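You operate a simulated robot arm through the tools that you are given. There is no shell and no other tool.

The job below is to be done with a simulated two-armed robot. You get a single attempt, and the scene is never put back.

TASK
Hold the yellow drip tray on the top of the steel bench steady with one hand and put the silver threaded pipe in it with the other.

It is judged by the outcome, as a careful person would: the job done as asked, and still so three seconds after it is handed in. It fails if anything else is knocked over, pushed out of place, dropped, spilled or broken.

THE ROBOT
Two 7-joint arms with three-finger grippers on one trunk, on a base that moves. Base frame: it is fixed to the floor where the robot stands at the start and does not move with it; the origin is under the middle of the robot, x ahead of it, y to its left, z up. Readings come in m, rad, newtons and seconds.
The left shoulder is at the start at [0.03, 0.124, 1.008], the right one opposite. With the tool pointing down near the work surface each hand reaches from about 0.1 to 0.78 m from the robot's upright axis, wherever it stands, measured 20 degrees to its own side. Places, roughly: silver threaded pipe [-0.5, 3.25, 1]; yellow drip tray [0.25, 3.25, 1]. Payload 2.2 kg a hand.
Tool frame (each hand has its own): the origin (TCP) lies between the finger pads and is the grasp point; the fingertips stand 0.028 m ahead of it; z points along the fingers, y is the line along which they close. The gripper opens to 0.102 m; its body begins 0.071 m behind the TCP.
Orientation is that of the tool frame in the base frame, as a unit quaternion [w, x, y, z]. With the fingers straight down and closing along the base's y, the tool's x points along the base's -x, its y along +y and its z along -z.

THE INTERFACE
- The arms move only by the tool move_arm. It takes "left_rows", "right_rows" or both (then of equal length, played together; a hand with none holds still); each is text: rows parted by semicolons, each of 7 numbers parted by spaces: the turn, a rotation vector about the tool's x, y, z in units of 8 degrees (1.0 is 8 degrees), then the shift along the tool's x, y, z in units of 30 mm (1.0 is 30 mm), then the closure in counts, from 0 (fully open) to 255 (shut). In form: rx ry rz tx ty tz jaw; .... A call has 1 to 20 rows; each row shifts and turns the commanded pose from where the row before left it, along the tool's axes as they then stand. A call with a number of a shift or a turn outside -1 to 1 is refused whole. Rows are played at 5 a second. More than 0.05 m and 0.15 rad between two rows, or a gripper value outside its range, and nothing of the call is played. Where a pose cannot be reached the arm comes as near as it can. A force on the tool above 40 N (or 10 N above the force at the start of the call, whichever is more), or a blocked arm, ends the call early, and 0.2 s more pass. Each finger travels about 0.1436 m/s and halts on what it meets, pressing with about 22 N; the grip force reading is that of the motor and also rises with nothing between the fingers. The clock runs only during rows and for 0.2 s after the last one: add rows that do not move to give the fingers time. It gives the time, the measured TCP pose, the force on the tool (base axes), the opening and the grip force at its end, in the units of the frame above (readings bear some noise), with the torque about the TCP (base axes, N m) and any sound that the robot's microphone picked up.
- Cameras (640 x 400 px; columns grow to the right, rows downward): "scene" is now at [0.0513, -0.0067, 1.7297]; the picture's right is [-0.10, -1.00, 0.00], its down [-0.70, 0.07, -0.71] and it looks along [0.71, -0.07, -0.70] (base axes); focal length 264 px, centre (320, 200). "left" rides on the left gripper at [0.072, 0.038, -0.086] in its tool frame; the picture's right is [-0.46, 0.89, 0.00], its down [-0.60, -0.32, -0.73] and it looks along [-0.65, -0.34, 0.68] (tool axes); focal length 256 px, centre (320, 200). "right" rides on the right gripper at [0.069, 0.044, -0.086] in its tool frame; the picture's right is [-0.53, 0.85, 0.00], its down [-0.58, -0.36, -0.73] and it looks along [-0.62, -0.39, 0.68] (tool axes); focal length 256 px, centre (320, 200). There is no depth. A picture from a camera that has moved, and an enlarged one, comes with that camera's place and axes in the base frame and with its lens.
- grab_frame(camera): a new picture of that camera. The clock stands still meanwhile.
- move_column(by): moves the trunk up (or, below 0, down) by that many m; the arms and the scene camera ride with it, the base frame stays. It gives what a move gives, with no picture.
- drive_base(legs): drives the robot by 1 to 6 legs, each [ahead, left, turn to the left] in m, m and rad, along the robot's own axes; the way and the turn of a leg run together, so that a leg with both is an arc; at most 1.5 m and 3.142 rad a leg. The arms and the cameras ride along, it lands a little off, and it stops where it bumps. It gives what a move gives.
- aim_head(pan, tilt): turns the head with the scene camera to pan (to the left, within 2.496 rad either way) and tilt (down, from -0.506 to 1.204), counted from straight ahead of the robot. It gives what a move gives.
- enlarge(camera, box): a new picture of the part [left, top, right, bottom] of that camera's present view, enlarged. The clock stands still meanwhile.
- job_done(): hands the job in; it is judged then, once.

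Places have to be worked out from the pictures, the camera data and where the tool is seen. Open the grippers and draw the arms clear of the work before you hand the job in, unless the task says otherwise.

The tools are called after "Call:" by a JSON object that holds its "api" and its "payload". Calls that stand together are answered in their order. move_arm: Moves the arms, as the interface text tells. Its arguments: {"type":"object","properties":{"left_rows":{"type":"string"},"right_rows":{"type":"string"}},"required":[]} The other tools are called the same way: move_column (by) moves the trunk up or down; drive_base (legs) drives the base; aim_head (pan, tilt) turns the head that bears the scene camera; grab_frame (camera) takes a picture; enlarge (camera, box) takes an enlarged picture of a part of a camera's view; job_done () hands the job in.

At the start:

```text
time_s: 0.0
left_tcp_pos: [0.62, 0.2861, 1.1531]
left_orientation: [0.0, 0.0, 1.0, -0.001]
left_contact_force: [-0.1, -0.6, 0.9]
left_ft_torque: [0.03, -0.03, 0.01]
left_gripper_width: 0.102
left_grip_force: 0.1
right_tcp_pos: [0.5418, -0.172, 1.1808]
right_orientation: [0.001, 0.0, 1.0, 0.0]
right_contact_force: [0.5, 0.7, 0.3]
right_ft_torque: [0.0, -0.01, 0.02]
right_gripper_width: 0.1022
right_grip_force: 0.1
trunk travel left (down, up): [-0.25, 0.29]
robot x, y, heading: [-0.0006, 0.0005, -0.001]
head pan, tilt (commanded): [-0.096, 0.778]
```

scene: 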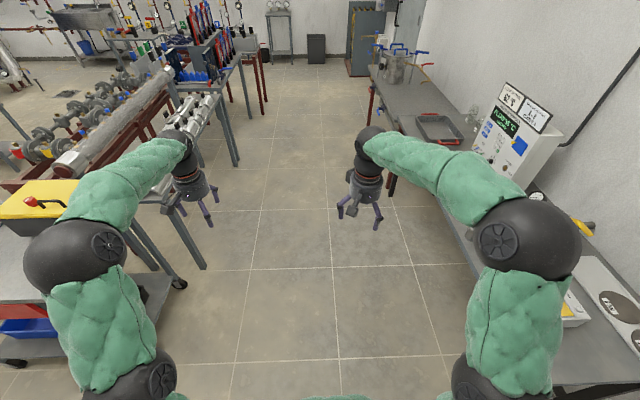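
right: 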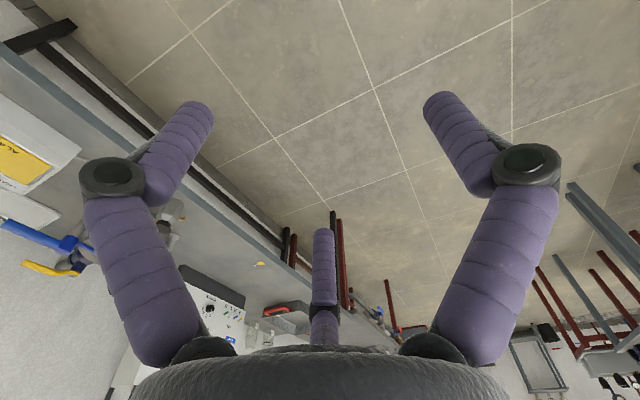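
left: 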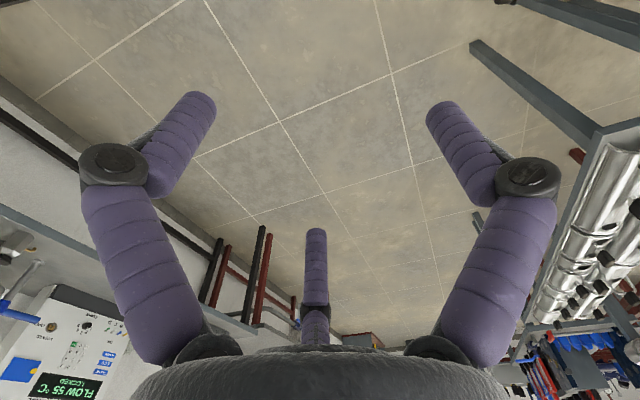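

The target area is about 3.25 m to the robot's left. I turn the head to look that way first.

Call:
{"api": "aim_head", "payload": {"pan": 1.57, "tilt": 0.35}}

```text
time_s: 1.7
left_tcp_pos: [0.6203, 0.2867, 1.1523]
left_orientation: [0.0, 0.0, 1.0, 0.001]
left_contact_force: [1.0, 0.7, 0.3]
left_ft_torque: [-0.01, -0.02, 0.01]
left_gripper_width: 0.1019
left_grip_force: 0.0
right_tcp_pos: [0.5417, -0.1728, 1.1801]
right_orientation: [0.0, 0.0, 1.0, 0.0]
right_contact_force: [0.4, -0.6, 0.1]
right_ft_torque: [-0.02, -0.01, -0.03]
right_gripper_width: 0.102
right_grip_force: 0.1
trunk travel left (down, up): [-0.25, 0.29]
robot x, y, heading: [0.0009, 0.0001, -0.004]
head pan, tilt (commanded): [1.571, 0.351]
```

The head now faces left; I take a picture.

Call:
{"api": "grab_frame", "payload": {"camera": "scene"}}

```text
taken
camera scene: at [-0.0298, 0.0943, 1.7676], right [1.0, 0.0, 0.0], down [0.0, -0.34, -0.94], along [0.0, 0.94, -0.34], focal length 264 px, centre (320, 200)
```

scene: 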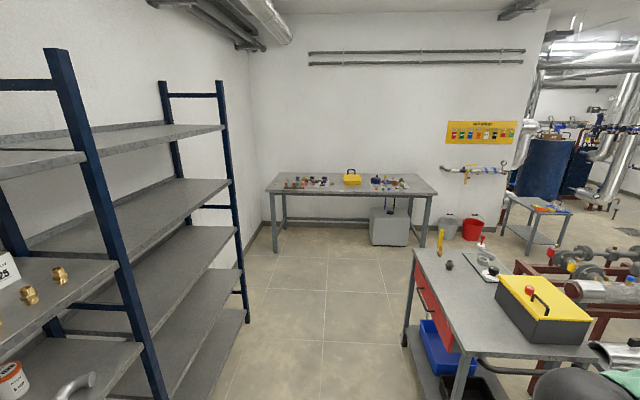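

A steel bench stands along the far wall, with a yellow item on it. I enlarge that part to see the objects.

Call:
{"api": "enlarge", "payload": {"camera": "scene", "box": [255, 160, 445, 260]}}

Call:
{"api": "enlarge", "payload": {"camera": "scene", "box": [260, 165, 350, 210]}}

Call:
{"api": "enlarge", "payload": {"camera": "scene", "box": [340, 165, 430, 210]}}

```text
3.37 times, centred on (350, 210) of scene
camera zoom: at [-0.0298, 0.0943, 1.7676], right [1.0, 0.0, 0.0], down [0.0, -0.34, -0.94], along [0.0, 0.94, -0.34], focal length 890 px, centre (219, 166)
```

zoom: 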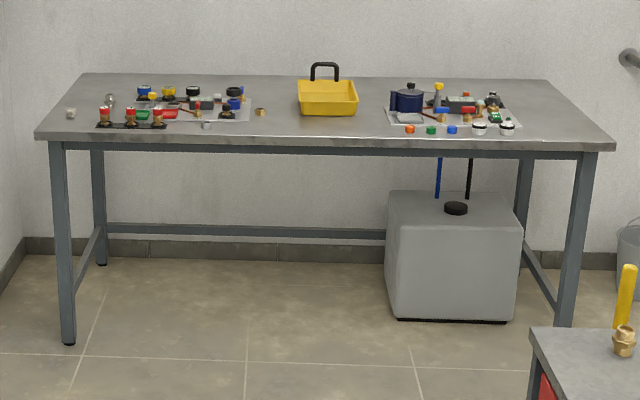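

```text
7.11 times, centred on (305, 188) of scene
camera zoom: at [-0.0298, 0.0943, 1.7676], right [1.0, 0.0, 0.0], down [0.0, -0.34, -0.94], along [0.0, 0.94, -0.34], focal length 1879 px, centre (427, 289)
```

zoom: 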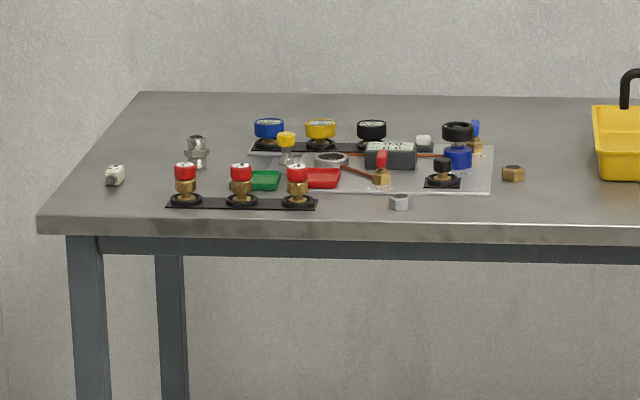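

```text
7.11 times, centred on (385, 188) of scene
camera zoom: at [-0.0298, 0.0943, 1.7676], right [1.0, 0.0, 0.0], down [0.0, -0.34, -0.94], along [0.0, 0.94, -0.34], focal length 1879 px, centre (-142, 289)
```

zoom: 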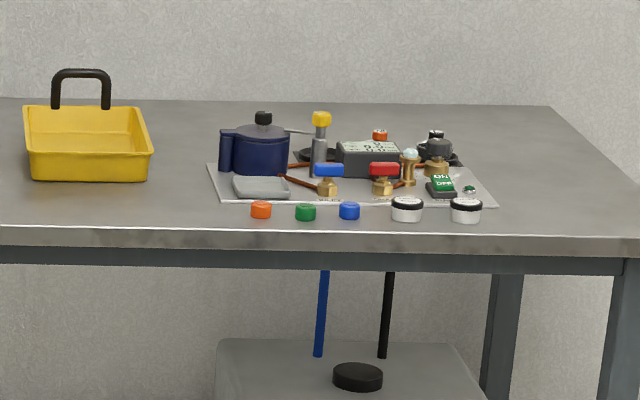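

The bench along the far wall holds the tray at roughly (0.37, 3.3), and the silver threaded fitting is probably the piece near x≈-0.43. The corridor between the shelf (x≈-0.66) and the cart (x≈0.57) is passable, so I turn left in place first.

Call:
{"api": "drive_base", "payload": {"legs": [[0, 0, 1.575]]}}

Call:
{"api": "aim_head", "payload": {"pan": 0, "tilt": 0.6}}

Call:
{"api": "grab_frame", "payload": {"camera": "scene"}}

```text
time_s: 5.9
left_tcp_pos: [-0.2799, 0.6246, 1.1523]
left_orientation: [-0.001, -0.703, 0.711, 0.001]
left_contact_force: [0.4, 0.0, 0.4]
left_ft_torque: [0.0, 0.0, 0.0]
left_gripper_width: 0.1019
left_grip_force: 0.0
right_tcp_pos: [0.1784, 0.5418, 1.1801]
right_orientation: [0.0, -0.703, 0.711, 0.0]
right_contact_force: [-0.6, -0.2, -0.3]
right_ft_torque: [-0.01, -0.01, -0.02]
right_gripper_width: 0.1019
right_grip_force: 0.1
trunk travel left (down, up): [-0.25, 0.29]
robot x, y, heading: [0.0028, 0.0025, 1.558]
head pan, tilt (commanded): [1.571, 0.351]
```

```text
time_s: 7.6
left_tcp_pos: [-0.2802, 0.6243, 1.1518]
left_orientation: [0.0, -0.703, 0.711, -0.001]
left_contact_force: [-0.3, 0.2, 0.2]
left_ft_torque: [0.02, 0.0, 0.0]
left_gripper_width: 0.1023
left_grip_force: 0.1
right_tcp_pos: [0.1788, 0.5415, 1.1794]
right_orientation: [0.0, -0.703, 0.711, 0.0]
right_contact_force: [-0.4, -0.5, -0.5]
right_ft_torque: [0.0, -0.01, 0.01]
right_gripper_width: 0.1019
right_grip_force: 0.1
trunk travel left (down, up): [-0.25, 0.29]
robot x, y, heading: [-0.0035, 0.0018, 1.56]
head pan, tilt (commanded): [0.0, 0.6]
```

```text
taken
camera scene: at [0.0002, 0.0599, 1.7449], right [1.0, -0.01, 0.0], down [-0.01, -0.56, -0.82], along [0.01, 0.82, -0.57], focal length 264 px, centre (320, 200)
```

scene: 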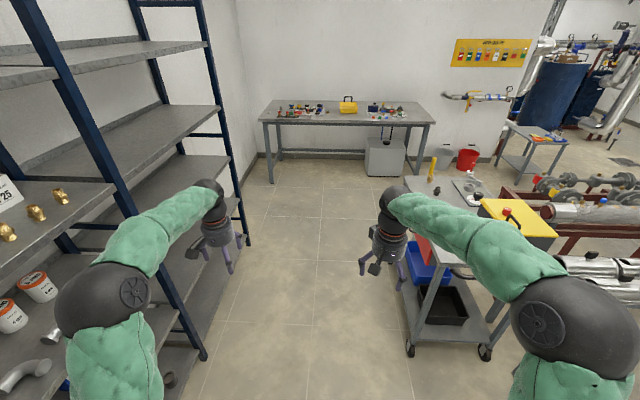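

I'm facing the bench. The arms pass above the cart items, but for margin I raise the trunk and then drive ahead about 1.9 m along the corridor.

Call:
{"api": "move_column", "payload": {"by": 0.15}}

Call:
{"api": "drive_base", "payload": {"legs": [[1.0, 0.02, 0.01], [0.9, 0, 0]]}}

Call:
{"api": "grab_frame", "payload": {"camera": "scene"}}

```text
time_s: 9.3
left_tcp_pos: [-0.2804, 0.6249, 1.3015]
left_orientation: [0.0, -0.704, 0.71, 0.0]
left_contact_force: [0.3, 1.5, -0.7]
left_ft_torque: [0.02, 0.03, 0.05]
left_gripper_width: 0.1016
left_grip_force: 0.1
right_tcp_pos: [0.1788, 0.5417, 1.3291]
right_orientation: [0.0, -0.704, 0.71, 0.0]
right_contact_force: [-0.2, 0.0, -0.6]
right_ft_torque: [-0.03, 0.01, -0.04]
right_gripper_width: 0.1022
right_grip_force: 0.2
trunk travel left (down, up): [-0.4, 0.14]
robot x, y, heading: [-0.0043, 0.0004, 1.557]
head pan, tilt (commanded): [0.0, 0.6]
```

```text
time_s: 18.9
left_tcp_pos: [-0.2822, 2.5395, 1.3027]
left_orientation: [0.0, -0.704, 0.711, 0.0]
left_contact_force: [-0.3, 0.3, -1.2]
left_ft_torque: [-0.03, 0.02, 0.01]
left_gripper_width: 0.1019
left_grip_force: 0.0
right_tcp_pos: [0.1766, 2.456, 1.329]
right_orientation: [0.001, -0.703, 0.711, 0.0]
right_contact_force: [-0.9, 0.5, 0.1]
right_ft_torque: [0.02, 0.03, -0.02]
right_gripper_width: 0.1018
right_grip_force: 0.0
trunk travel left (down, up): [-0.4, 0.14]
robot x, y, heading: [-0.0006, 1.9151, 1.559]
head pan, tilt (commanded): [0.0, 0.6]
```

```text
taken
camera scene: at [-0.0017, 1.9756, 1.8949], right [1.0, -0.01, 0.0], down [-0.01, -0.57, -0.82], along [0.01, 0.82, -0.57], focal length 264 px, centre (320, 200)
```

scene: 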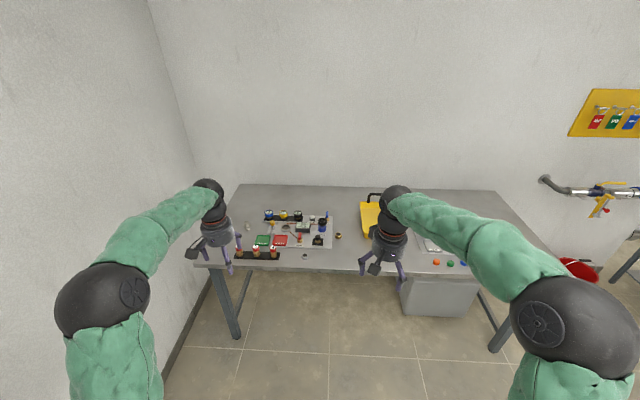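

The bench top works out at z≈0.80 with its front edge at y≈2.94. I enlarge the left side to find the pipe.

Call:
{"api": "enlarge", "payload": {"camera": "scene", "box": [190, 180, 350, 280]}}

Call:
{"api": "enlarge", "payload": {"camera": "scene", "box": [340, 180, 500, 280]}}

Call:
{"api": "grab_frame", "payload": {"camera": "left"}}

Call:
{"api": "grab_frame", "payload": {"camera": "right"}}

```text
4.00 times, centred on (270, 230) of scene
camera zoom: at [-0.0017, 1.9756, 1.8949], right [1.0, -0.01, 0.0], down [-0.01, -0.57, -0.82], along [0.01, 0.82, -0.57], focal length 1057 px, centre (520, 80)
```

zoom: 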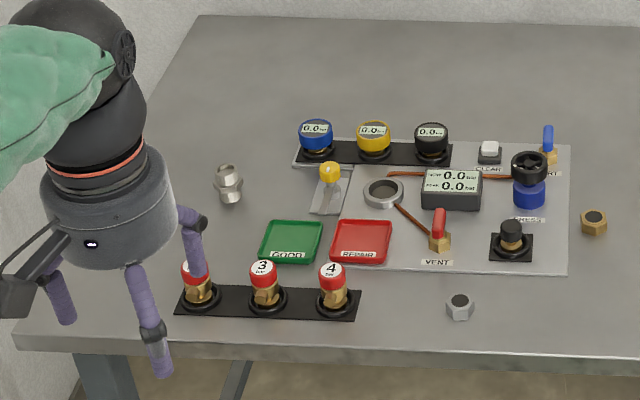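

```text
4.00 times, centred on (420, 230) of scene
camera zoom: at [-0.0017, 1.9756, 1.8949], right [1.0, -0.01, 0.0], down [-0.01, -0.57, -0.82], along [0.01, 0.82, -0.57], focal length 1057 px, centre (-80, 80)
```

zoom: 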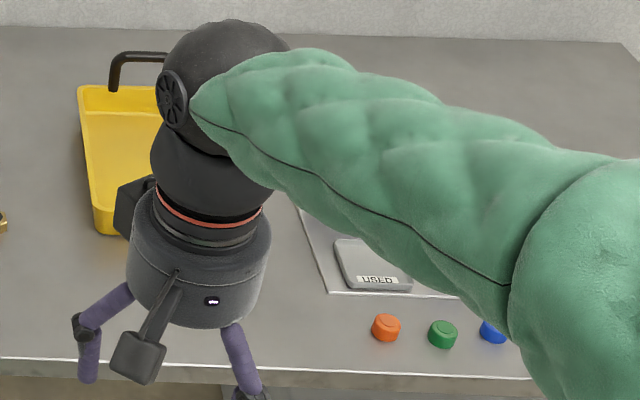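

```text
taken
camera left: at [-0.3198, 2.4679, 1.389], right [-0.88, 0.47, 0.0], down [0.32, 0.6, 0.73], along [0.35, 0.64, -0.68], focal length 256 px, centre (320, 200)
```

left: 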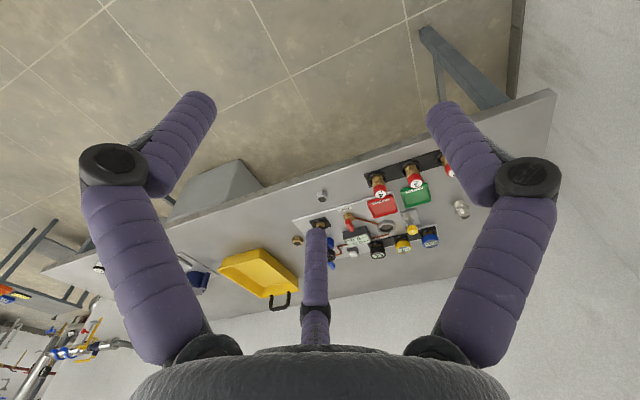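

```text
taken
camera right: at [0.1313, 2.3891, 1.4163], right [-0.84, 0.54, 0.0], down [0.37, 0.57, 0.73], along [0.4, 0.61, -0.68], focal length 256 px, centre (320, 200)
```

right: 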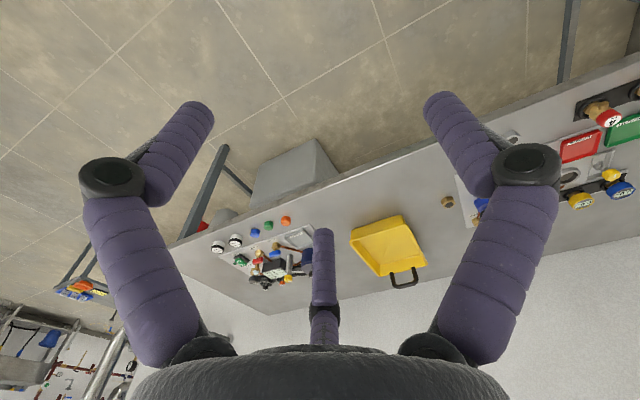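

The silver piece at zoom (228,180) looks like a threaded nipple. I enlarge it from both cameras to judge its pose.

Call:
{"api": "enlarge", "payload": {"camera": "scene", "box": [230, 215, 270, 240]}}

Call:
{"api": "enlarge", "payload": {"camera": "left", "box": [420, 180, 500, 230]}}

```text
16.00 times, centred on (250, 228) of scene
camera zoom: at [-0.0017, 1.9756, 1.8949], right [1.0, -0.01, 0.0], down [-0.01, -0.57, -0.82], along [0.01, 0.82, -0.57], focal length 4228 px, centre (1440, -240)
```

zoom: 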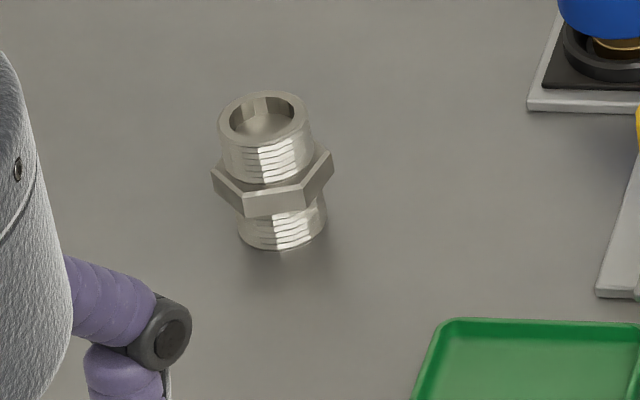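

```text
8.00 times, centred on (460, 205) of left
camera zoom: at [-0.3198, 2.4679, 1.389], right [-0.88, 0.47, 0.0], down [0.32, 0.6, 0.73], along [0.35, 0.64, -0.68], focal length 2048 px, centre (-800, 160)
```

zoom: 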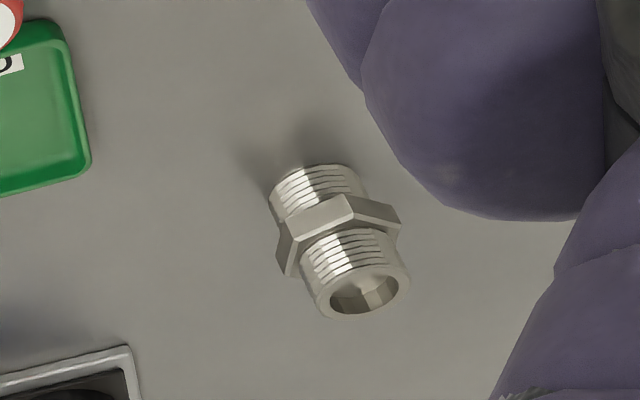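

The pipe is a threaded nipple standing upright at about (-0.44, 3.25), z 0.80–0.857. Two views agree on that. Next I look closely at the tray.

Call:
{"api": "enlarge", "payload": {"camera": "right", "box": [330, 190, 458, 310]}}

Call:
{"api": "enlarge", "payload": {"camera": "left", "box": [200, 230, 320, 330]}}

Call:
{"api": "enlarge", "payload": {"camera": "scene", "box": [345, 180, 425, 250]}}

```text
3.33 times, centred on (394, 250) of right
camera zoom: at [0.1313, 2.3891, 1.4163], right [-0.84, 0.54, 0.0], down [0.37, 0.57, 0.73], along [0.4, 0.61, -0.68], focal length 853 px, centre (73, 33)
```

zoom: 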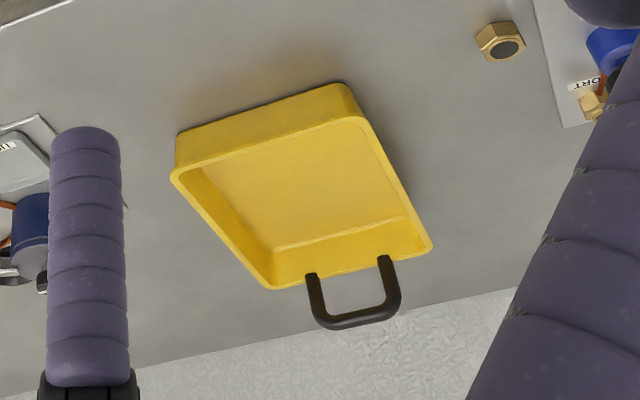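

```text
4.00 times, centred on (260, 280) of left
camera zoom: at [-0.3198, 2.4679, 1.389], right [-0.88, 0.47, 0.0], down [0.32, 0.6, 0.73], along [0.35, 0.64, -0.68], focal length 1024 px, centre (560, -120)
```

zoom: 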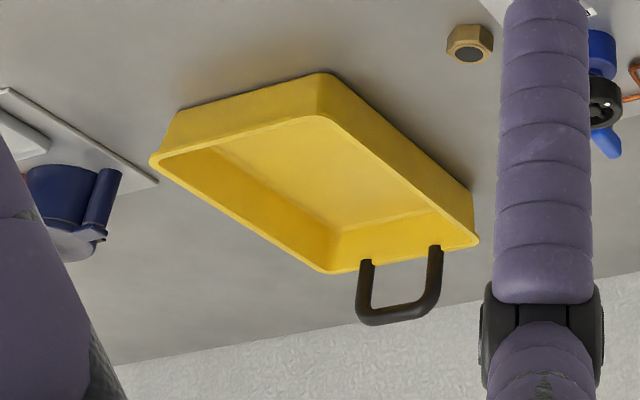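

```text
5.71 times, centred on (385, 215) of scene
camera zoom: at [-0.0017, 1.9756, 1.8949], right [1.0, -0.01, 0.0], down [-0.01, -0.57, -0.82], along [0.01, 0.82, -0.57], focal length 1510 px, centre (-51, 114)
```

zoom: 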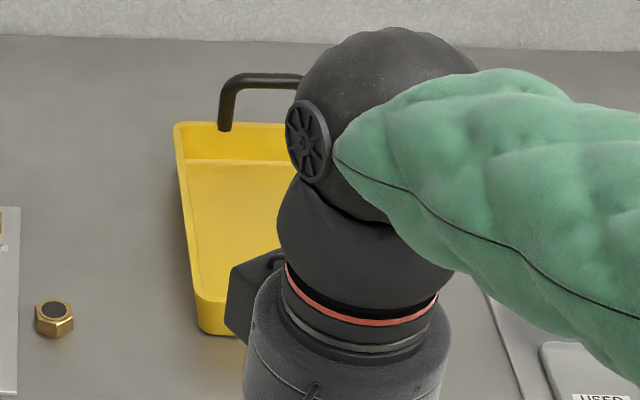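

Tray: x 0.27–0.50, y 3.15–3.48, rim z≈0.86, with the handle arch at its back. Before approaching I close the left fingers in free air to see how they converge.

Call:
{"api": "move_arm", "payload": {"left_rows": "0 0 0 0 0 0 140;0 0 0 0 0 0 140;0 0 0 0 0 0 140;0 0 0 0 0 0 140"}}

Call:
{"api": "grab_frame", "payload": {"camera": "left"}}

```text
time_s: 19.9
left_tcp_pos: [-0.2818, 2.5402, 1.3034]
left_orientation: [0.0, -0.703, 0.711, 0.0]
left_contact_force: [0.6, -0.6, 0.2]
left_ft_torque: [-0.01, -0.02, -0.07]
left_gripper_width: 0.046
left_grip_force: 0.0
right_tcp_pos: [0.1766, 2.4567, 1.3298]
right_orientation: [0.0, -0.703, 0.711, 0.0]
right_contact_force: [0.1, 0.3, -0.5]
right_ft_torque: [-0.02, 0.03, -0.01]
right_gripper_width: 0.1022
right_grip_force: 0.0
trunk travel left (down, up): [-0.4, 0.14]
robot x, y, heading: [-0.0008, 1.9146, 1.564]
head pan, tilt (commanded): [0.0, 0.6]
```

```text
taken
camera left: at [-0.3198, 2.4678, 1.389], right [-0.88, 0.47, 0.0], down [0.32, 0.6, 0.73], along [0.35, 0.64, -0.68], focal length 256 px, centre (320, 200)
```

left: 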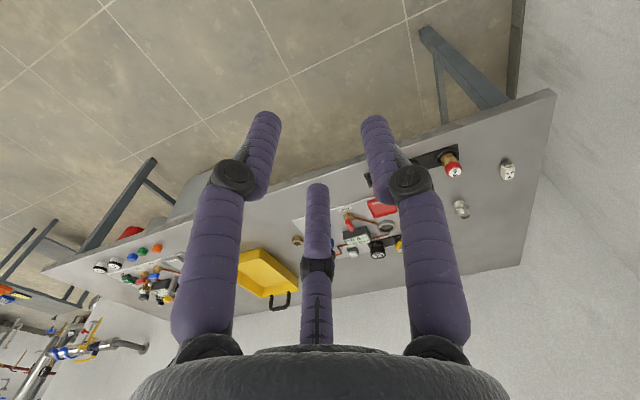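

The three fingers converge concentrically, which suits the round pipe. Now I drive diagonally to about (-0.16, 2.5), hands staying high above the bench.

Call:
{"api": "drive_base", "payload": {"legs": [[0.58, 0.165, 0.005]]}}

Call:
{"api": "aim_head", "payload": {"pan": 0.3, "tilt": 0.85}}

Call:
{"api": "grab_frame", "payload": {"camera": "scene"}}

Call:
{"api": "grab_frame", "payload": {"camera": "left"}}

```text
time_s: 23.3
left_tcp_pos: [-0.4525, 3.1267, 1.3009]
left_orientation: [0.0, -0.706, 0.709, 0.0]
left_contact_force: [-0.7, 0.2, 0.1]
left_ft_torque: [0.0, 0.01, -0.02]
left_gripper_width: 0.046
left_grip_force: 0.1
right_tcp_pos: [0.0081, 3.0476, 1.3285]
right_orientation: [0.0, -0.706, 0.708, 0.0]
right_contact_force: [0.4, -0.5, -0.2]
right_ft_torque: [0.01, -0.03, -0.02]
right_gripper_width: 0.102
right_grip_force: 0.1
trunk travel left (down, up): [-0.4, 0.14]
robot x, y, heading: [-0.168, 2.5055, 1.567]
head pan, tilt (commanded): [0.0, 0.6]
```

```text
time_s: 24.1
left_tcp_pos: [-0.4517, 3.1261, 1.3016]
left_orientation: [0.0, -0.706, 0.708, 0.001]
left_contact_force: [-0.4, -0.1, -0.3]
left_ft_torque: [0.02, 0.02, -0.01]
left_gripper_width: 0.0461
left_grip_force: 0.0
right_tcp_pos: [0.0081, 3.0469, 1.3301]
right_orientation: [0.0, -0.706, 0.708, 0.0]
right_contact_force: [-0.1, -0.3, 0.8]
right_ft_torque: [0.05, 0.03, 0.0]
right_gripper_width: 0.1018
right_grip_force: 0.1
trunk travel left (down, up): [-0.4, 0.14]
robot x, y, heading: [-0.1689, 2.5068, 1.572]
head pan, tilt (commanded): [0.3, 0.85]
```

```text
taken
camera scene: at [-0.1904, 2.5506, 1.874], right [0.96, 0.29, 0.0], down [0.22, -0.72, -0.66], along [-0.19, 0.63, -0.75], focal length 264 px, centre (320, 200)
```

scene: 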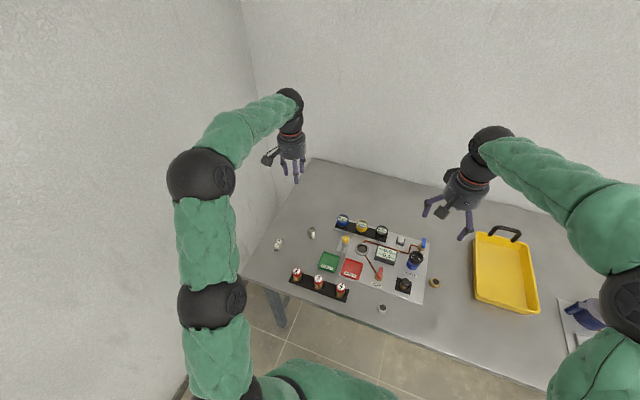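

```text
taken
camera left: at [-0.489, 3.0543, 1.3892], right [-0.88, 0.47, 0.0], down [0.32, 0.6, 0.73], along [0.34, 0.65, -0.68], focal length 256 px, centre (320, 200)
```

left: 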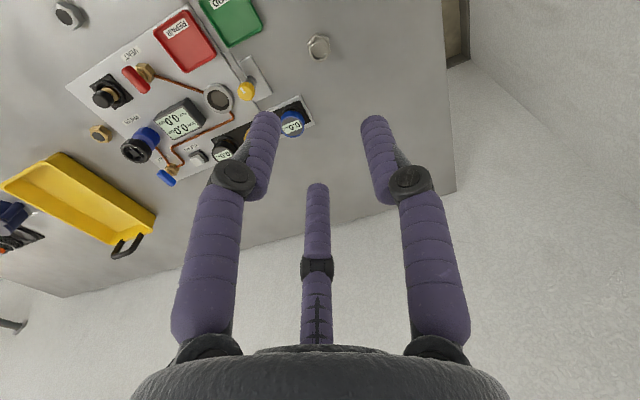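

Both hands hang above the bench and the pipe is clearly visible. I enlarge it from the scene and left cameras to refine its position.

Call:
{"api": "enlarge", "payload": {"camera": "scene", "box": [264, 202, 360, 262]}}

Call:
{"api": "enlarge", "payload": {"camera": "left", "box": [280, 20, 360, 70]}}

```text
6.67 times, centred on (312, 232) of scene
camera zoom: at [-0.1904, 2.5506, 1.874], right [0.96, 0.29, 0.0], down [0.22, -0.72, -0.66], along [-0.19, 0.63, -0.75], focal length 1762 px, centre (373, -13)
```

zoom: 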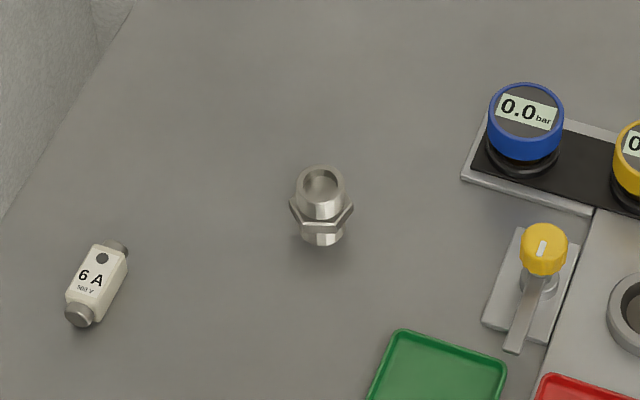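

```text
8.00 times, centred on (320, 45) of left
camera zoom: at [-0.489, 3.0543, 1.3892], right [-0.88, 0.47, 0.0], down [0.32, 0.6, 0.73], along [0.34, 0.65, -0.68], focal length 2048 px, centre (320, 1440)
```

zoom: 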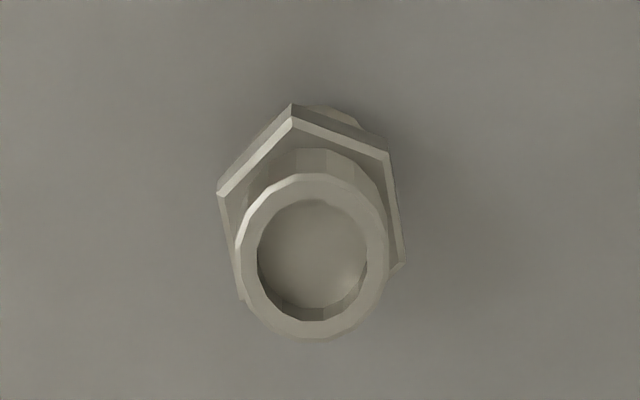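

Triangulating two camera stations puts the bench top at z≈0.865 rather than 0.80, and the pipe at about (-0.42, 3.176) with its top near 0.925. I open the left hand and lower it to z≈1.08 above the pipe, then re-measure.

Call:
{"api": "move_arm", "payload": {"left_rows": "0 0 0 -0.21 -0.13 0.92 20;0 0 0 -0.21 -0.13 0.92 20;0 0 0 -0.21 -0.13 0.92 20;0 0 0 -0.21 -0.13 0.92 20;0 0 0 -0.21 -0.13 0.92 20;0 0 0 -0.21 -0.13 0.92 20;0 0 0 -0.21 -0.13 0.92 20;0 0 0 -0.21 -0.13 0.92 20;0 0 0 0 0 0 20"}}

Call:
{"api": "grab_frame", "payload": {"camera": "left"}}

Call:
{"api": "grab_frame", "payload": {"camera": "scene"}}

```text
time_s: 26.1
left_tcp_pos: [-0.4197, 3.1774, 1.0817]
left_orientation: [0.0, -0.706, 0.709, 0.0]
left_contact_force: [-0.9, 0.2, 0.6]
left_ft_torque: [0.01, 0.0, -0.02]
left_gripper_width: 0.0938
left_grip_force: 0.0
right_tcp_pos: [0.0071, 3.046, 1.3306]
right_orientation: [-0.001, -0.706, 0.709, 0.001]
right_contact_force: [0.7, -0.8, -0.4]
right_ft_torque: [0.01, 0.0, 0.01]
right_gripper_width: 0.1017
right_grip_force: 0.1
trunk travel left (down, up): [-0.4, 0.14]
robot x, y, heading: [-0.1682, 2.504, 1.565]
head pan, tilt (commanded): [0.3, 0.85]
```

```text
taken
camera left: at [-0.4579, 3.1047, 1.1677], right [-0.88, 0.47, 0.0], down [0.32, 0.6, 0.73], along [0.34, 0.65, -0.68], focal length 256 px, centre (320, 200)
```

left: 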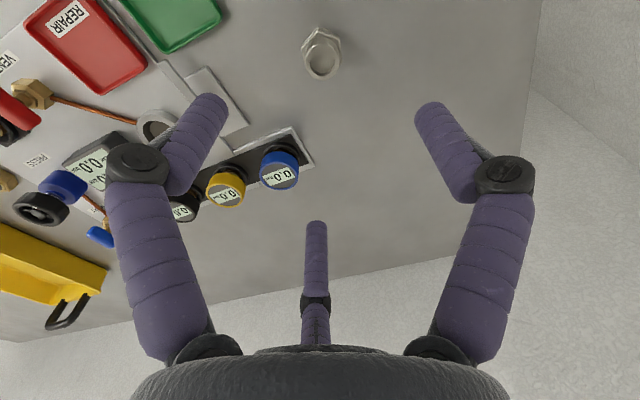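

```text
taken
camera scene: at [-0.1906, 2.55, 1.874], right [0.96, 0.29, 0.0], down [0.22, -0.72, -0.66], along [-0.19, 0.63, -0.75], focal length 264 px, centre (320, 200)
```

scene: 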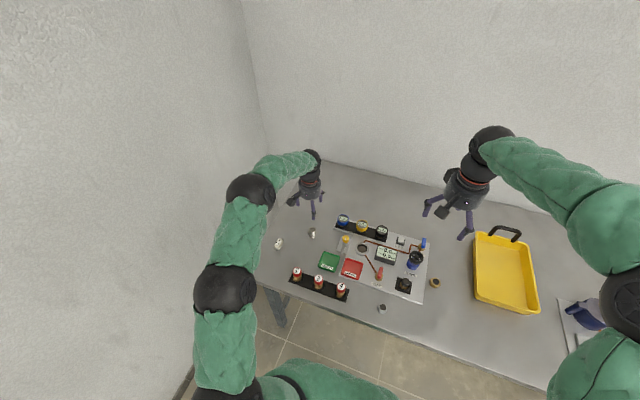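

The hand is at the estimated spot above the pipe. I enlarge the wrist view to refine the lateral offset and the pipe's height.

Call:
{"api": "enlarge", "payload": {"camera": "left", "box": [280, 20, 360, 90]}}

Call:
{"api": "enlarge", "payload": {"camera": "scene", "box": [272, 190, 352, 250]}}

```text
5.71 times, centred on (320, 55) of left
camera zoom: at [-0.4579, 3.1047, 1.1677], right [-0.88, 0.47, 0.0], down [0.32, 0.6, 0.73], along [0.34, 0.65, -0.68], focal length 1463 px, centre (320, 1029)
```

zoom: 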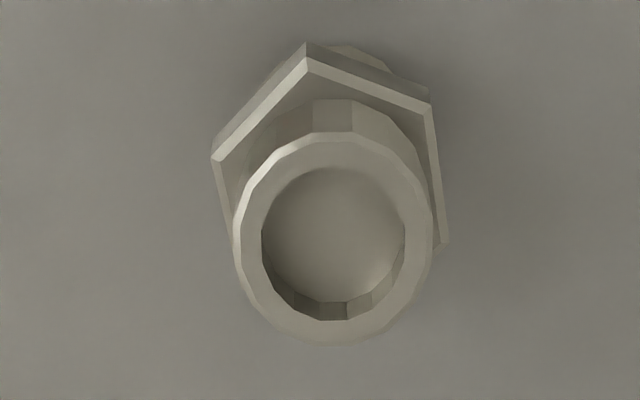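

```text
6.67 times, centred on (312, 220) of scene
camera zoom: at [-0.1906, 2.55, 1.874], right [0.96, 0.29, 0.0], down [0.22, -0.72, -0.66], along [-0.19, 0.63, -0.75], focal length 1762 px, centre (373, 67)
```

zoom: 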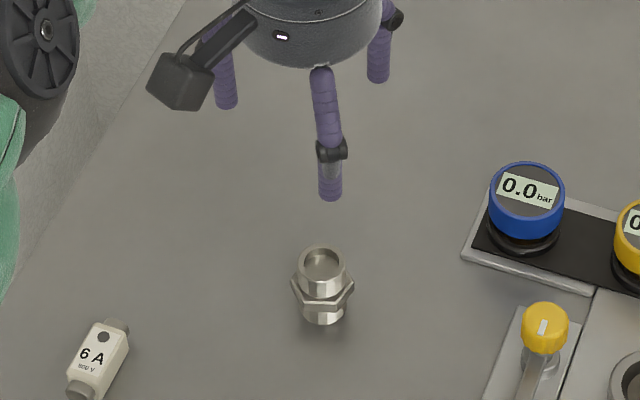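

Pipe centre is now put at (-0.420, 3.181), with its top at z≈0.915 and the bench at about 0.855. I lower to TCP z≈0.95, fingertips just above the pipe top, and check centring.

Call:
{"api": "move_arm", "payload": {"left_rows": "0 0 0 -0.03 0 0.88 20;0 0 0 -0.03 0 0.88 20;0 0 0 -0.03 0 0.88 20;0 0 0 -0.03 0 0.88 20;0 0 0 -0.03 0 0.88 20;0 0 0 0 0 0 20"}}

Call:
{"api": "grab_frame", "payload": {"camera": "left"}}

Call:
{"api": "enlarge", "payload": {"camera": "scene", "box": [264, 192, 360, 252]}}

```text
time_s: 27.5
left_tcp_pos: [-0.4193, 3.1829, 0.9504]
left_orientation: [0.0, -0.706, 0.708, 0.0]
left_contact_force: [0.0, -0.8, -0.3]
left_ft_torque: [0.0, -0.01, 0.03]
left_gripper_width: 0.094
left_grip_force: 0.2
right_tcp_pos: [0.0064, 3.0468, 1.3303]
right_orientation: [0.001, -0.706, 0.708, 0.0]
right_contact_force: [0.2, 0.1, -0.2]
right_ft_torque: [0.03, 0.02, 0.02]
right_gripper_width: 0.102
right_grip_force: 0.0
trunk travel left (down, up): [-0.4, 0.14]
robot x, y, heading: [-0.1643, 2.503, 1.567]
head pan, tilt (commanded): [0.3, 0.85]
```

```text
taken
camera left: at [-0.4574, 3.1103, 1.037], right [-0.88, 0.47, 0.0], down [0.32, 0.6, 0.73], along [0.34, 0.65, -0.68], focal length 256 px, centre (320, 200)
```

left: 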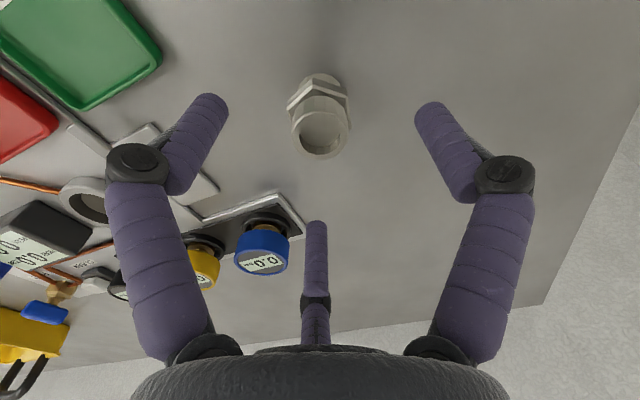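

```text
6.67 times, centred on (312, 222) of scene
camera zoom: at [-0.1905, 2.5503, 1.874], right [0.96, 0.29, 0.0], down [0.22, -0.72, -0.66], along [-0.19, 0.63, -0.75], focal length 1762 px, centre (373, 53)
```

zoom: 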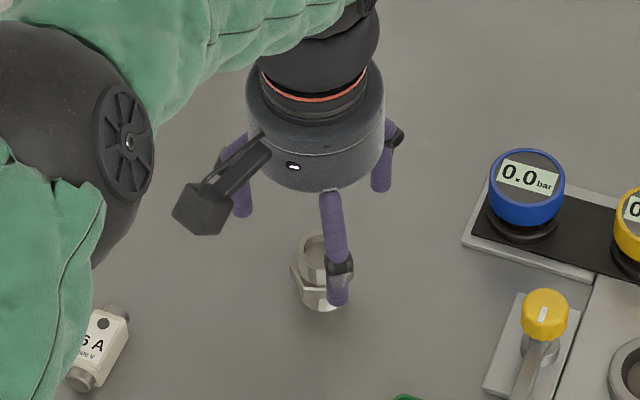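

The pipe sits within about 4 mm of the hand axis. I make a small correction and lower to TCP z≈0.896.

Call:
{"api": "move_arm", "payload": {"left_rows": "0 0 0 0.05 0.04 0.6 20;0 0 0 0.05 0.04 0.6 20;0 0 0 0 0 0.6 20;0 0 0 0 0 0 20"}}

Call:
{"api": "grab_frame", "payload": {"camera": "left"}}

Call:
{"api": "enlarge", "payload": {"camera": "scene", "box": [264, 192, 360, 252]}}

```text
time_s: 28.5
left_tcp_pos: [-0.4227, 3.1793, 0.8958]
left_orientation: [0.0, -0.706, 0.708, 0.001]
left_contact_force: [-0.5, -0.6, -0.4]
left_ft_torque: [0.02, 0.03, -0.04]
left_gripper_width: 0.094
left_grip_force: 0.1
right_tcp_pos: [0.0084, 3.0473, 1.3295]
right_orientation: [0.0, -0.706, 0.708, 0.0]
right_contact_force: [-0.6, 0.9, 0.4]
right_ft_torque: [0.0, 0.0, 0.02]
right_gripper_width: 0.1021
right_grip_force: 0.1
trunk travel left (down, up): [-0.4, 0.14]
robot x, y, heading: [-0.1708, 2.5041, 1.566]
head pan, tilt (commanded): [0.3, 0.85]
```

```text
taken
camera left: at [-0.46, 3.1065, 0.9828], right [-0.88, 0.47, 0.0], down [0.32, 0.6, 0.73], along [0.34, 0.65, -0.68], focal length 256 px, centre (320, 200)
```

left: 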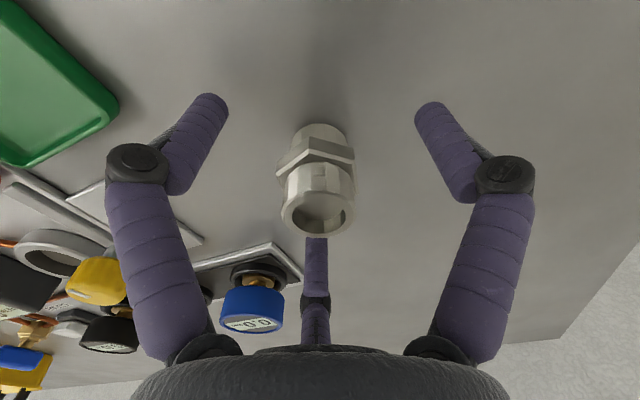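

```text
6.67 times, centred on (312, 222) of scene
camera zoom: at [-0.1905, 2.5504, 1.874], right [0.96, 0.29, 0.0], down [0.22, -0.72, -0.66], along [-0.19, 0.63, -0.75], focal length 1762 px, centre (373, 53)
```

zoom: 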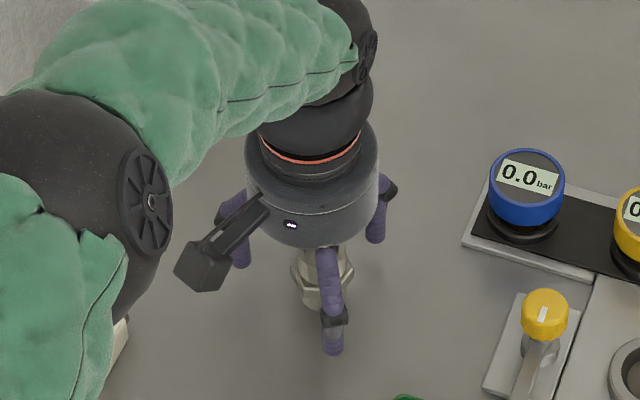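

The pipe stands centred between the fingers, with the tips about 1 cm above the bench. I close the left hand on it.

Call:
{"api": "move_arm", "payload": {"left_rows": "0 0 0 0 0 0 100;0 0 0 0 0 0 140;0 0 0 0 0 0 180;0 0 0 0 0 0 255;0 0 0 0 0 0 255;0 0 0 0 0 0 255"}}

Call:
{"api": "grab_frame", "payload": {"camera": "left"}}

```text
time_s: 29.9
left_tcp_pos: [-0.4233, 3.179, 0.8967]
left_orientation: [0.0, -0.706, 0.708, 0.0]
left_contact_force: [-0.5, 0.4, 1.5]
left_ft_torque: [-0.11, 0.01, 0.0]
left_gripper_width: 0.0377
left_grip_force: 21.9
right_tcp_pos: [0.0077, 3.0473, 1.3295]
right_orientation: [0.0, -0.705, 0.709, 0.0]
right_contact_force: [-0.3, 0.6, 0.4]
right_ft_torque: [0.02, 0.01, -0.02]
right_gripper_width: 0.1019
right_grip_force: 0.1
trunk travel left (down, up): [-0.4, 0.14]
robot x, y, heading: [-0.1691, 2.5036, 1.569]
head pan, tilt (commanded): [0.3, 0.85]
```

```text
taken
camera left: at [-0.4599, 3.1067, 0.9829], right [-0.88, 0.47, 0.0], down [0.32, 0.6, 0.73], along [0.34, 0.65, -0.68], focal length 256 px, centre (320, 200)
```

left: 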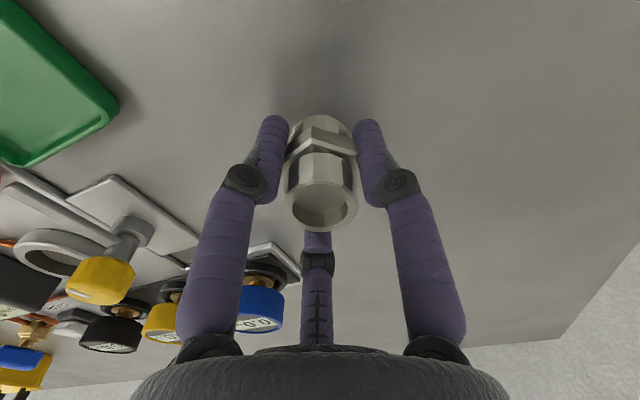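

The fingers have closed on the hex at 38 mm opening with 22 N. I lift 6 cm and check the grip.

Call:
{"api": "move_arm", "payload": {"left_rows": "0 0 0 0 0 -0.3 255;0 0 0 0 0 -0.5 255;0 0 0 0 0 -0.6 255;0 0 0 0 0 -0.6 255;0 0 0 0 0 0 255"}}

Call:
{"api": "grab_frame", "payload": {"camera": "left"}}

Call:
{"api": "enlarge", "payload": {"camera": "scene", "box": [264, 192, 360, 252]}}

```text
time_s: 31.1
left_tcp_pos: [-0.4235, 3.1801, 0.9553]
left_orientation: [0.0, -0.707, 0.707, 0.0]
left_contact_force: [0.5, -0.8, -1.8]
left_ft_torque: [0.0, 0.0, 0.01]
left_gripper_width: 0.0375
left_grip_force: 22.1
right_tcp_pos: [0.0068, 3.0466, 1.3304]
right_orientation: [0.0, -0.706, 0.708, 0.0]
right_contact_force: [-0.1, -0.2, 0.1]
right_ft_torque: [-0.06, 0.03, 0.0]
right_gripper_width: 0.1018
right_grip_force: 0.0
trunk travel left (down, up): [-0.4, 0.14]
robot x, y, heading: [-0.168, 2.4996, 1.56]
head pan, tilt (commanded): [0.3, 0.85]
```

```text
taken
camera left: at [-0.4607, 3.1077, 1.042], right [-0.88, 0.47, 0.0], down [0.32, 0.6, 0.73], along [0.34, 0.65, -0.68], focal length 256 px, centre (320, 200)
```

left: 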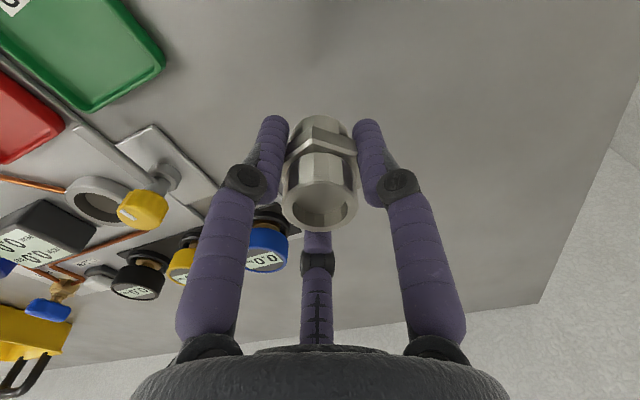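

```text
6.67 times, centred on (312, 222) of scene
camera zoom: at [-0.1908, 2.5515, 1.8739], right [0.96, 0.29, 0.0], down [0.22, -0.72, -0.66], along [-0.19, 0.63, -0.75], focal length 1762 px, centre (373, 53)
```

zoom: 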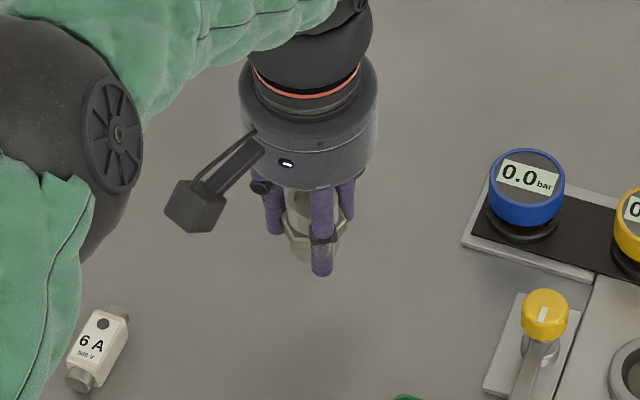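

The pipe hangs securely in the left hand. I lift it to about z=1.2 so it clears everything on the bench.

Call:
{"api": "move_arm", "payload": {"left_rows": "0 0 0 0 0 -0.9 255;0 0 0 0 0 -0.9 255;0 0 0 0 0 -0.9 255;0 0 0 0 0 -0.9 255;0 0 0 0 0 -0.9 255;0 0 0 0 0 -0.9 255;0 0 0 0 0 -0.9 255;0 0 0 0 0 -0.9 255;0 0 0 0 0 -0.9 255;0 0 0 0 0 0 255"}}

Call:
{"api": "aim_head", "payload": {"pan": -0.5, "tilt": 0.8}}

Call:
{"api": "grab_frame", "payload": {"camera": "scene"}}

Call:
{"api": "grab_frame", "payload": {"camera": "left"}}

```text
time_s: 33.3
left_tcp_pos: [-0.4213, 3.1791, 1.1984]
left_orientation: [0.001, -0.705, 0.709, 0.0]
left_contact_force: [-0.1, 0.3, -0.7]
left_ft_torque: [0.0, -0.03, 0.0]
left_gripper_width: 0.0372
left_grip_force: 21.9
right_tcp_pos: [0.0073, 3.047, 1.3296]
right_orientation: [0.0, -0.706, 0.708, -0.001]
right_contact_force: [-0.9, 0.3, -0.3]
right_ft_torque: [0.03, 0.02, -0.01]
right_gripper_width: 0.1021
right_grip_force: 0.1
trunk travel left (down, up): [-0.4, 0.14]
robot x, y, heading: [-0.1658, 2.505, 1.573]
head pan, tilt (commanded): [0.3, 0.85]
```

```text
time_s: 34.5
left_tcp_pos: [-0.4213, 3.1783, 1.1969]
left_orientation: [0.0, -0.706, 0.708, 0.0]
left_contact_force: [0.5, 0.1, -1.1]
left_ft_torque: [0.01, -0.01, 0.01]
left_gripper_width: 0.0374
left_grip_force: 22.3
right_tcp_pos: [0.0078, 3.0469, 1.33]
right_orientation: [0.0, -0.706, 0.708, 0.001]
right_contact_force: [-0.3, 0.0, 0.5]
right_ft_torque: [0.02, 0.02, -0.02]
right_gripper_width: 0.1018
right_grip_force: 0.1
trunk travel left (down, up): [-0.4, 0.14]
robot x, y, heading: [-0.1677, 2.5043, 1.567]
head pan, tilt (commanded): [-0.499, 0.799]
```

```text
taken
camera scene: at [-0.129, 2.547, 1.878], right [0.88, -0.48, 0.0], down [-0.34, -0.63, -0.7], along [0.34, 0.61, -0.72], focal length 264 px, centre (320, 200)
```

scene: 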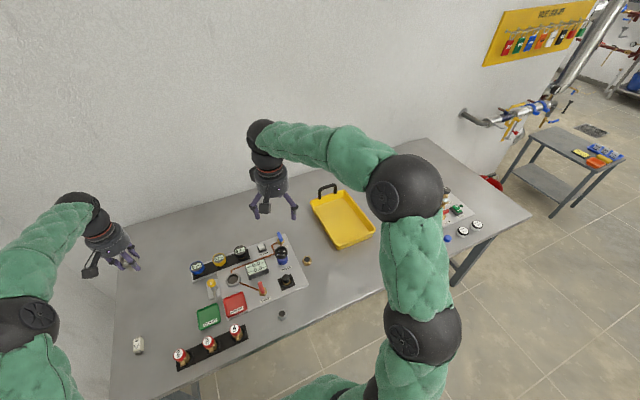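

```text
taken
camera left: at [-0.4596, 3.106, 1.2846], right [-0.88, 0.47, 0.0], down [0.32, 0.6, 0.73], along [0.34, 0.65, -0.68], focal length 256 px, centre (320, 200)
```

left: 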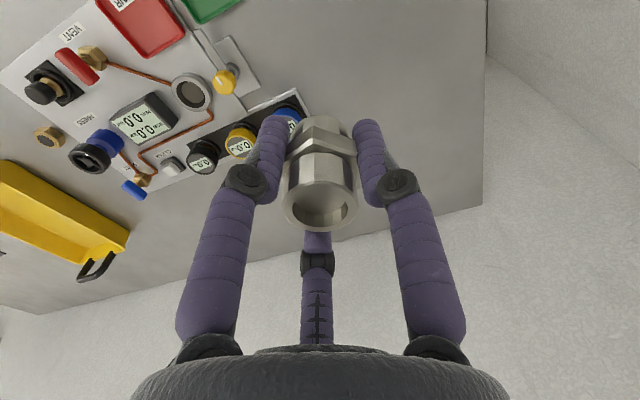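

The tray is in full view now and the way to the right is clear. I enlarge the tray to compute its corners from here.

Call:
{"api": "enlarge", "payload": {"camera": "scene", "box": [280, 170, 400, 260]}}

Call:
{"api": "grab_frame", "payload": {"camera": "right"}}

```text
4.44 times, centred on (340, 215) of scene
camera zoom: at [-0.129, 2.547, 1.878], right [0.88, -0.48, 0.0], down [-0.34, -0.63, -0.7], along [0.34, 0.61, -0.72], focal length 1174 px, centre (231, 133)
```

zoom: 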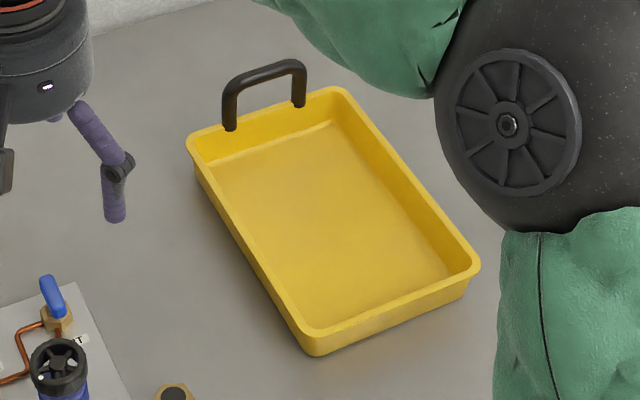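

```text
taken
camera right: at [-0.0374, 2.9791, 1.4164], right [-0.84, 0.54, 0.0], down [0.37, 0.58, 0.73], along [0.39, 0.62, -0.68], focal length 256 px, centre (320, 200)
```

right: 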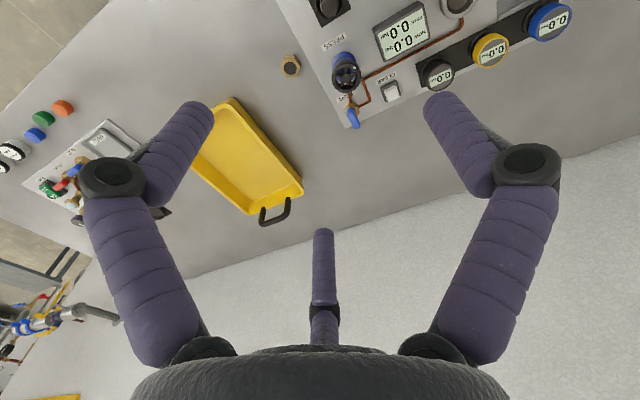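

Both cameras now agree on the tray: rim z≈0.92, corners about (0.252,3.078), (0.449,3.075), (0.465,3.362), (0.268,3.367). I drive sideways to x≈0.38, with a slight advance, so the tray is directly ahead.

Call:
{"api": "drive_base", "payload": {"legs": [[0.03, -0.545, 0.0]]}}

Call:
{"api": "aim_head", "payload": {"pan": 0.0, "tilt": 0.95}}

Call:
{"api": "grab_frame", "payload": {"camera": "scene"}}

Call:
{"api": "grab_frame", "payload": {"camera": "right"}}

Call:
{"api": "grab_frame", "payload": {"camera": "left"}}

```text
time_s: 37.6
left_tcp_pos: [0.1205, 3.2062, 1.1968]
left_orientation: [0.0, -0.704, 0.71, 0.001]
left_contact_force: [0.0, -0.4, -0.8]
left_ft_torque: [-0.01, -0.02, -0.01]
left_gripper_width: 0.0374
left_grip_force: 22.5
right_tcp_pos: [0.5494, 3.0726, 1.3293]
right_orientation: [0.0, -0.705, 0.709, 0.0]
right_contact_force: [0.4, 0.8, 0.7]
right_ft_torque: [0.01, 0.01, -0.01]
right_gripper_width: 0.102
right_grip_force: 0.0
trunk travel left (down, up): [-0.4, 0.14]
robot x, y, heading: [0.3707, 2.5326, 1.558]
head pan, tilt (commanded): [-0.499, 0.799]
```

```text
time_s: 38.5
left_tcp_pos: [0.1195, 3.2064, 1.198]
left_orientation: [0.0, -0.705, 0.709, 0.0]
left_contact_force: [0.3, 0.8, -1.9]
left_ft_torque: [-0.01, 0.02, -0.01]
left_gripper_width: 0.0369
left_grip_force: 22.4
right_tcp_pos: [0.5494, 3.0736, 1.3292]
right_orientation: [0.0, -0.704, 0.71, 0.0]
right_contact_force: [0.6, 0.6, 0.0]
right_ft_torque: [-0.01, 0.0, -0.04]
right_gripper_width: 0.1021
right_grip_force: 0.1
trunk travel left (down, up): [-0.4, 0.14]
robot x, y, heading: [0.3731, 2.5294, 1.562]
head pan, tilt (commanded): [0.0, 0.949]
```

```text
taken
camera scene: at [0.3717, 2.5761, 1.8665], right [1.0, -0.01, 0.0], down [-0.01, -0.81, -0.58], along [0.01, 0.58, -0.81], focal length 264 px, centre (320, 200)
```

scene: 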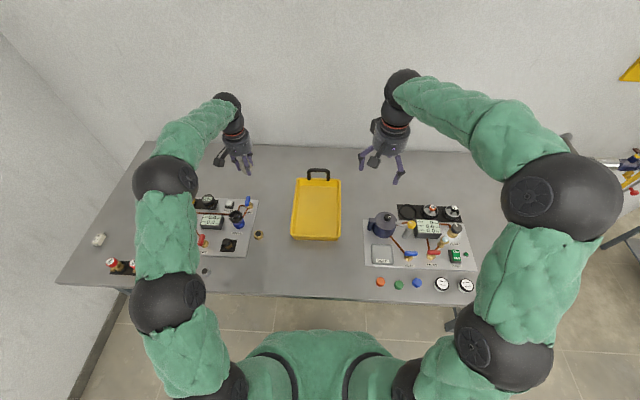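

```text
taken
camera right: at [0.5036, 3.0055, 1.4163], right [-0.84, 0.54, 0.0], down [0.37, 0.57, 0.73], along [0.4, 0.61, -0.68], focal length 256 px, centre (320, 200)
```

right: 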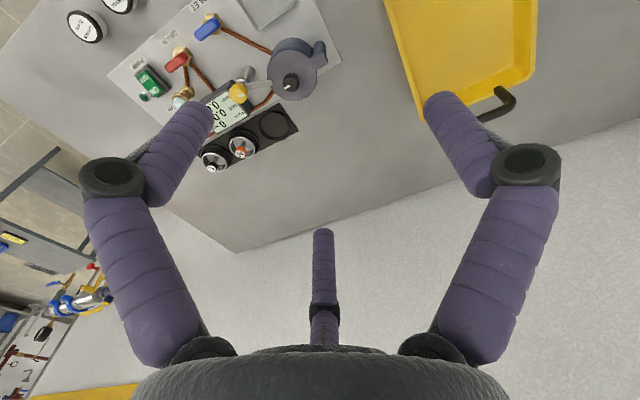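

```text
taken
camera left: at [0.0819, 3.1343, 1.2846], right [-0.88, 0.47, 0.0], down [0.32, 0.6, 0.73], along [0.34, 0.64, -0.68], focal length 256 px, centre (320, 200)
```

left: 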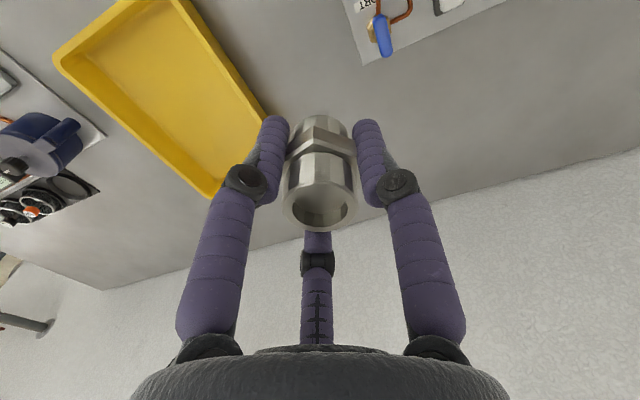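

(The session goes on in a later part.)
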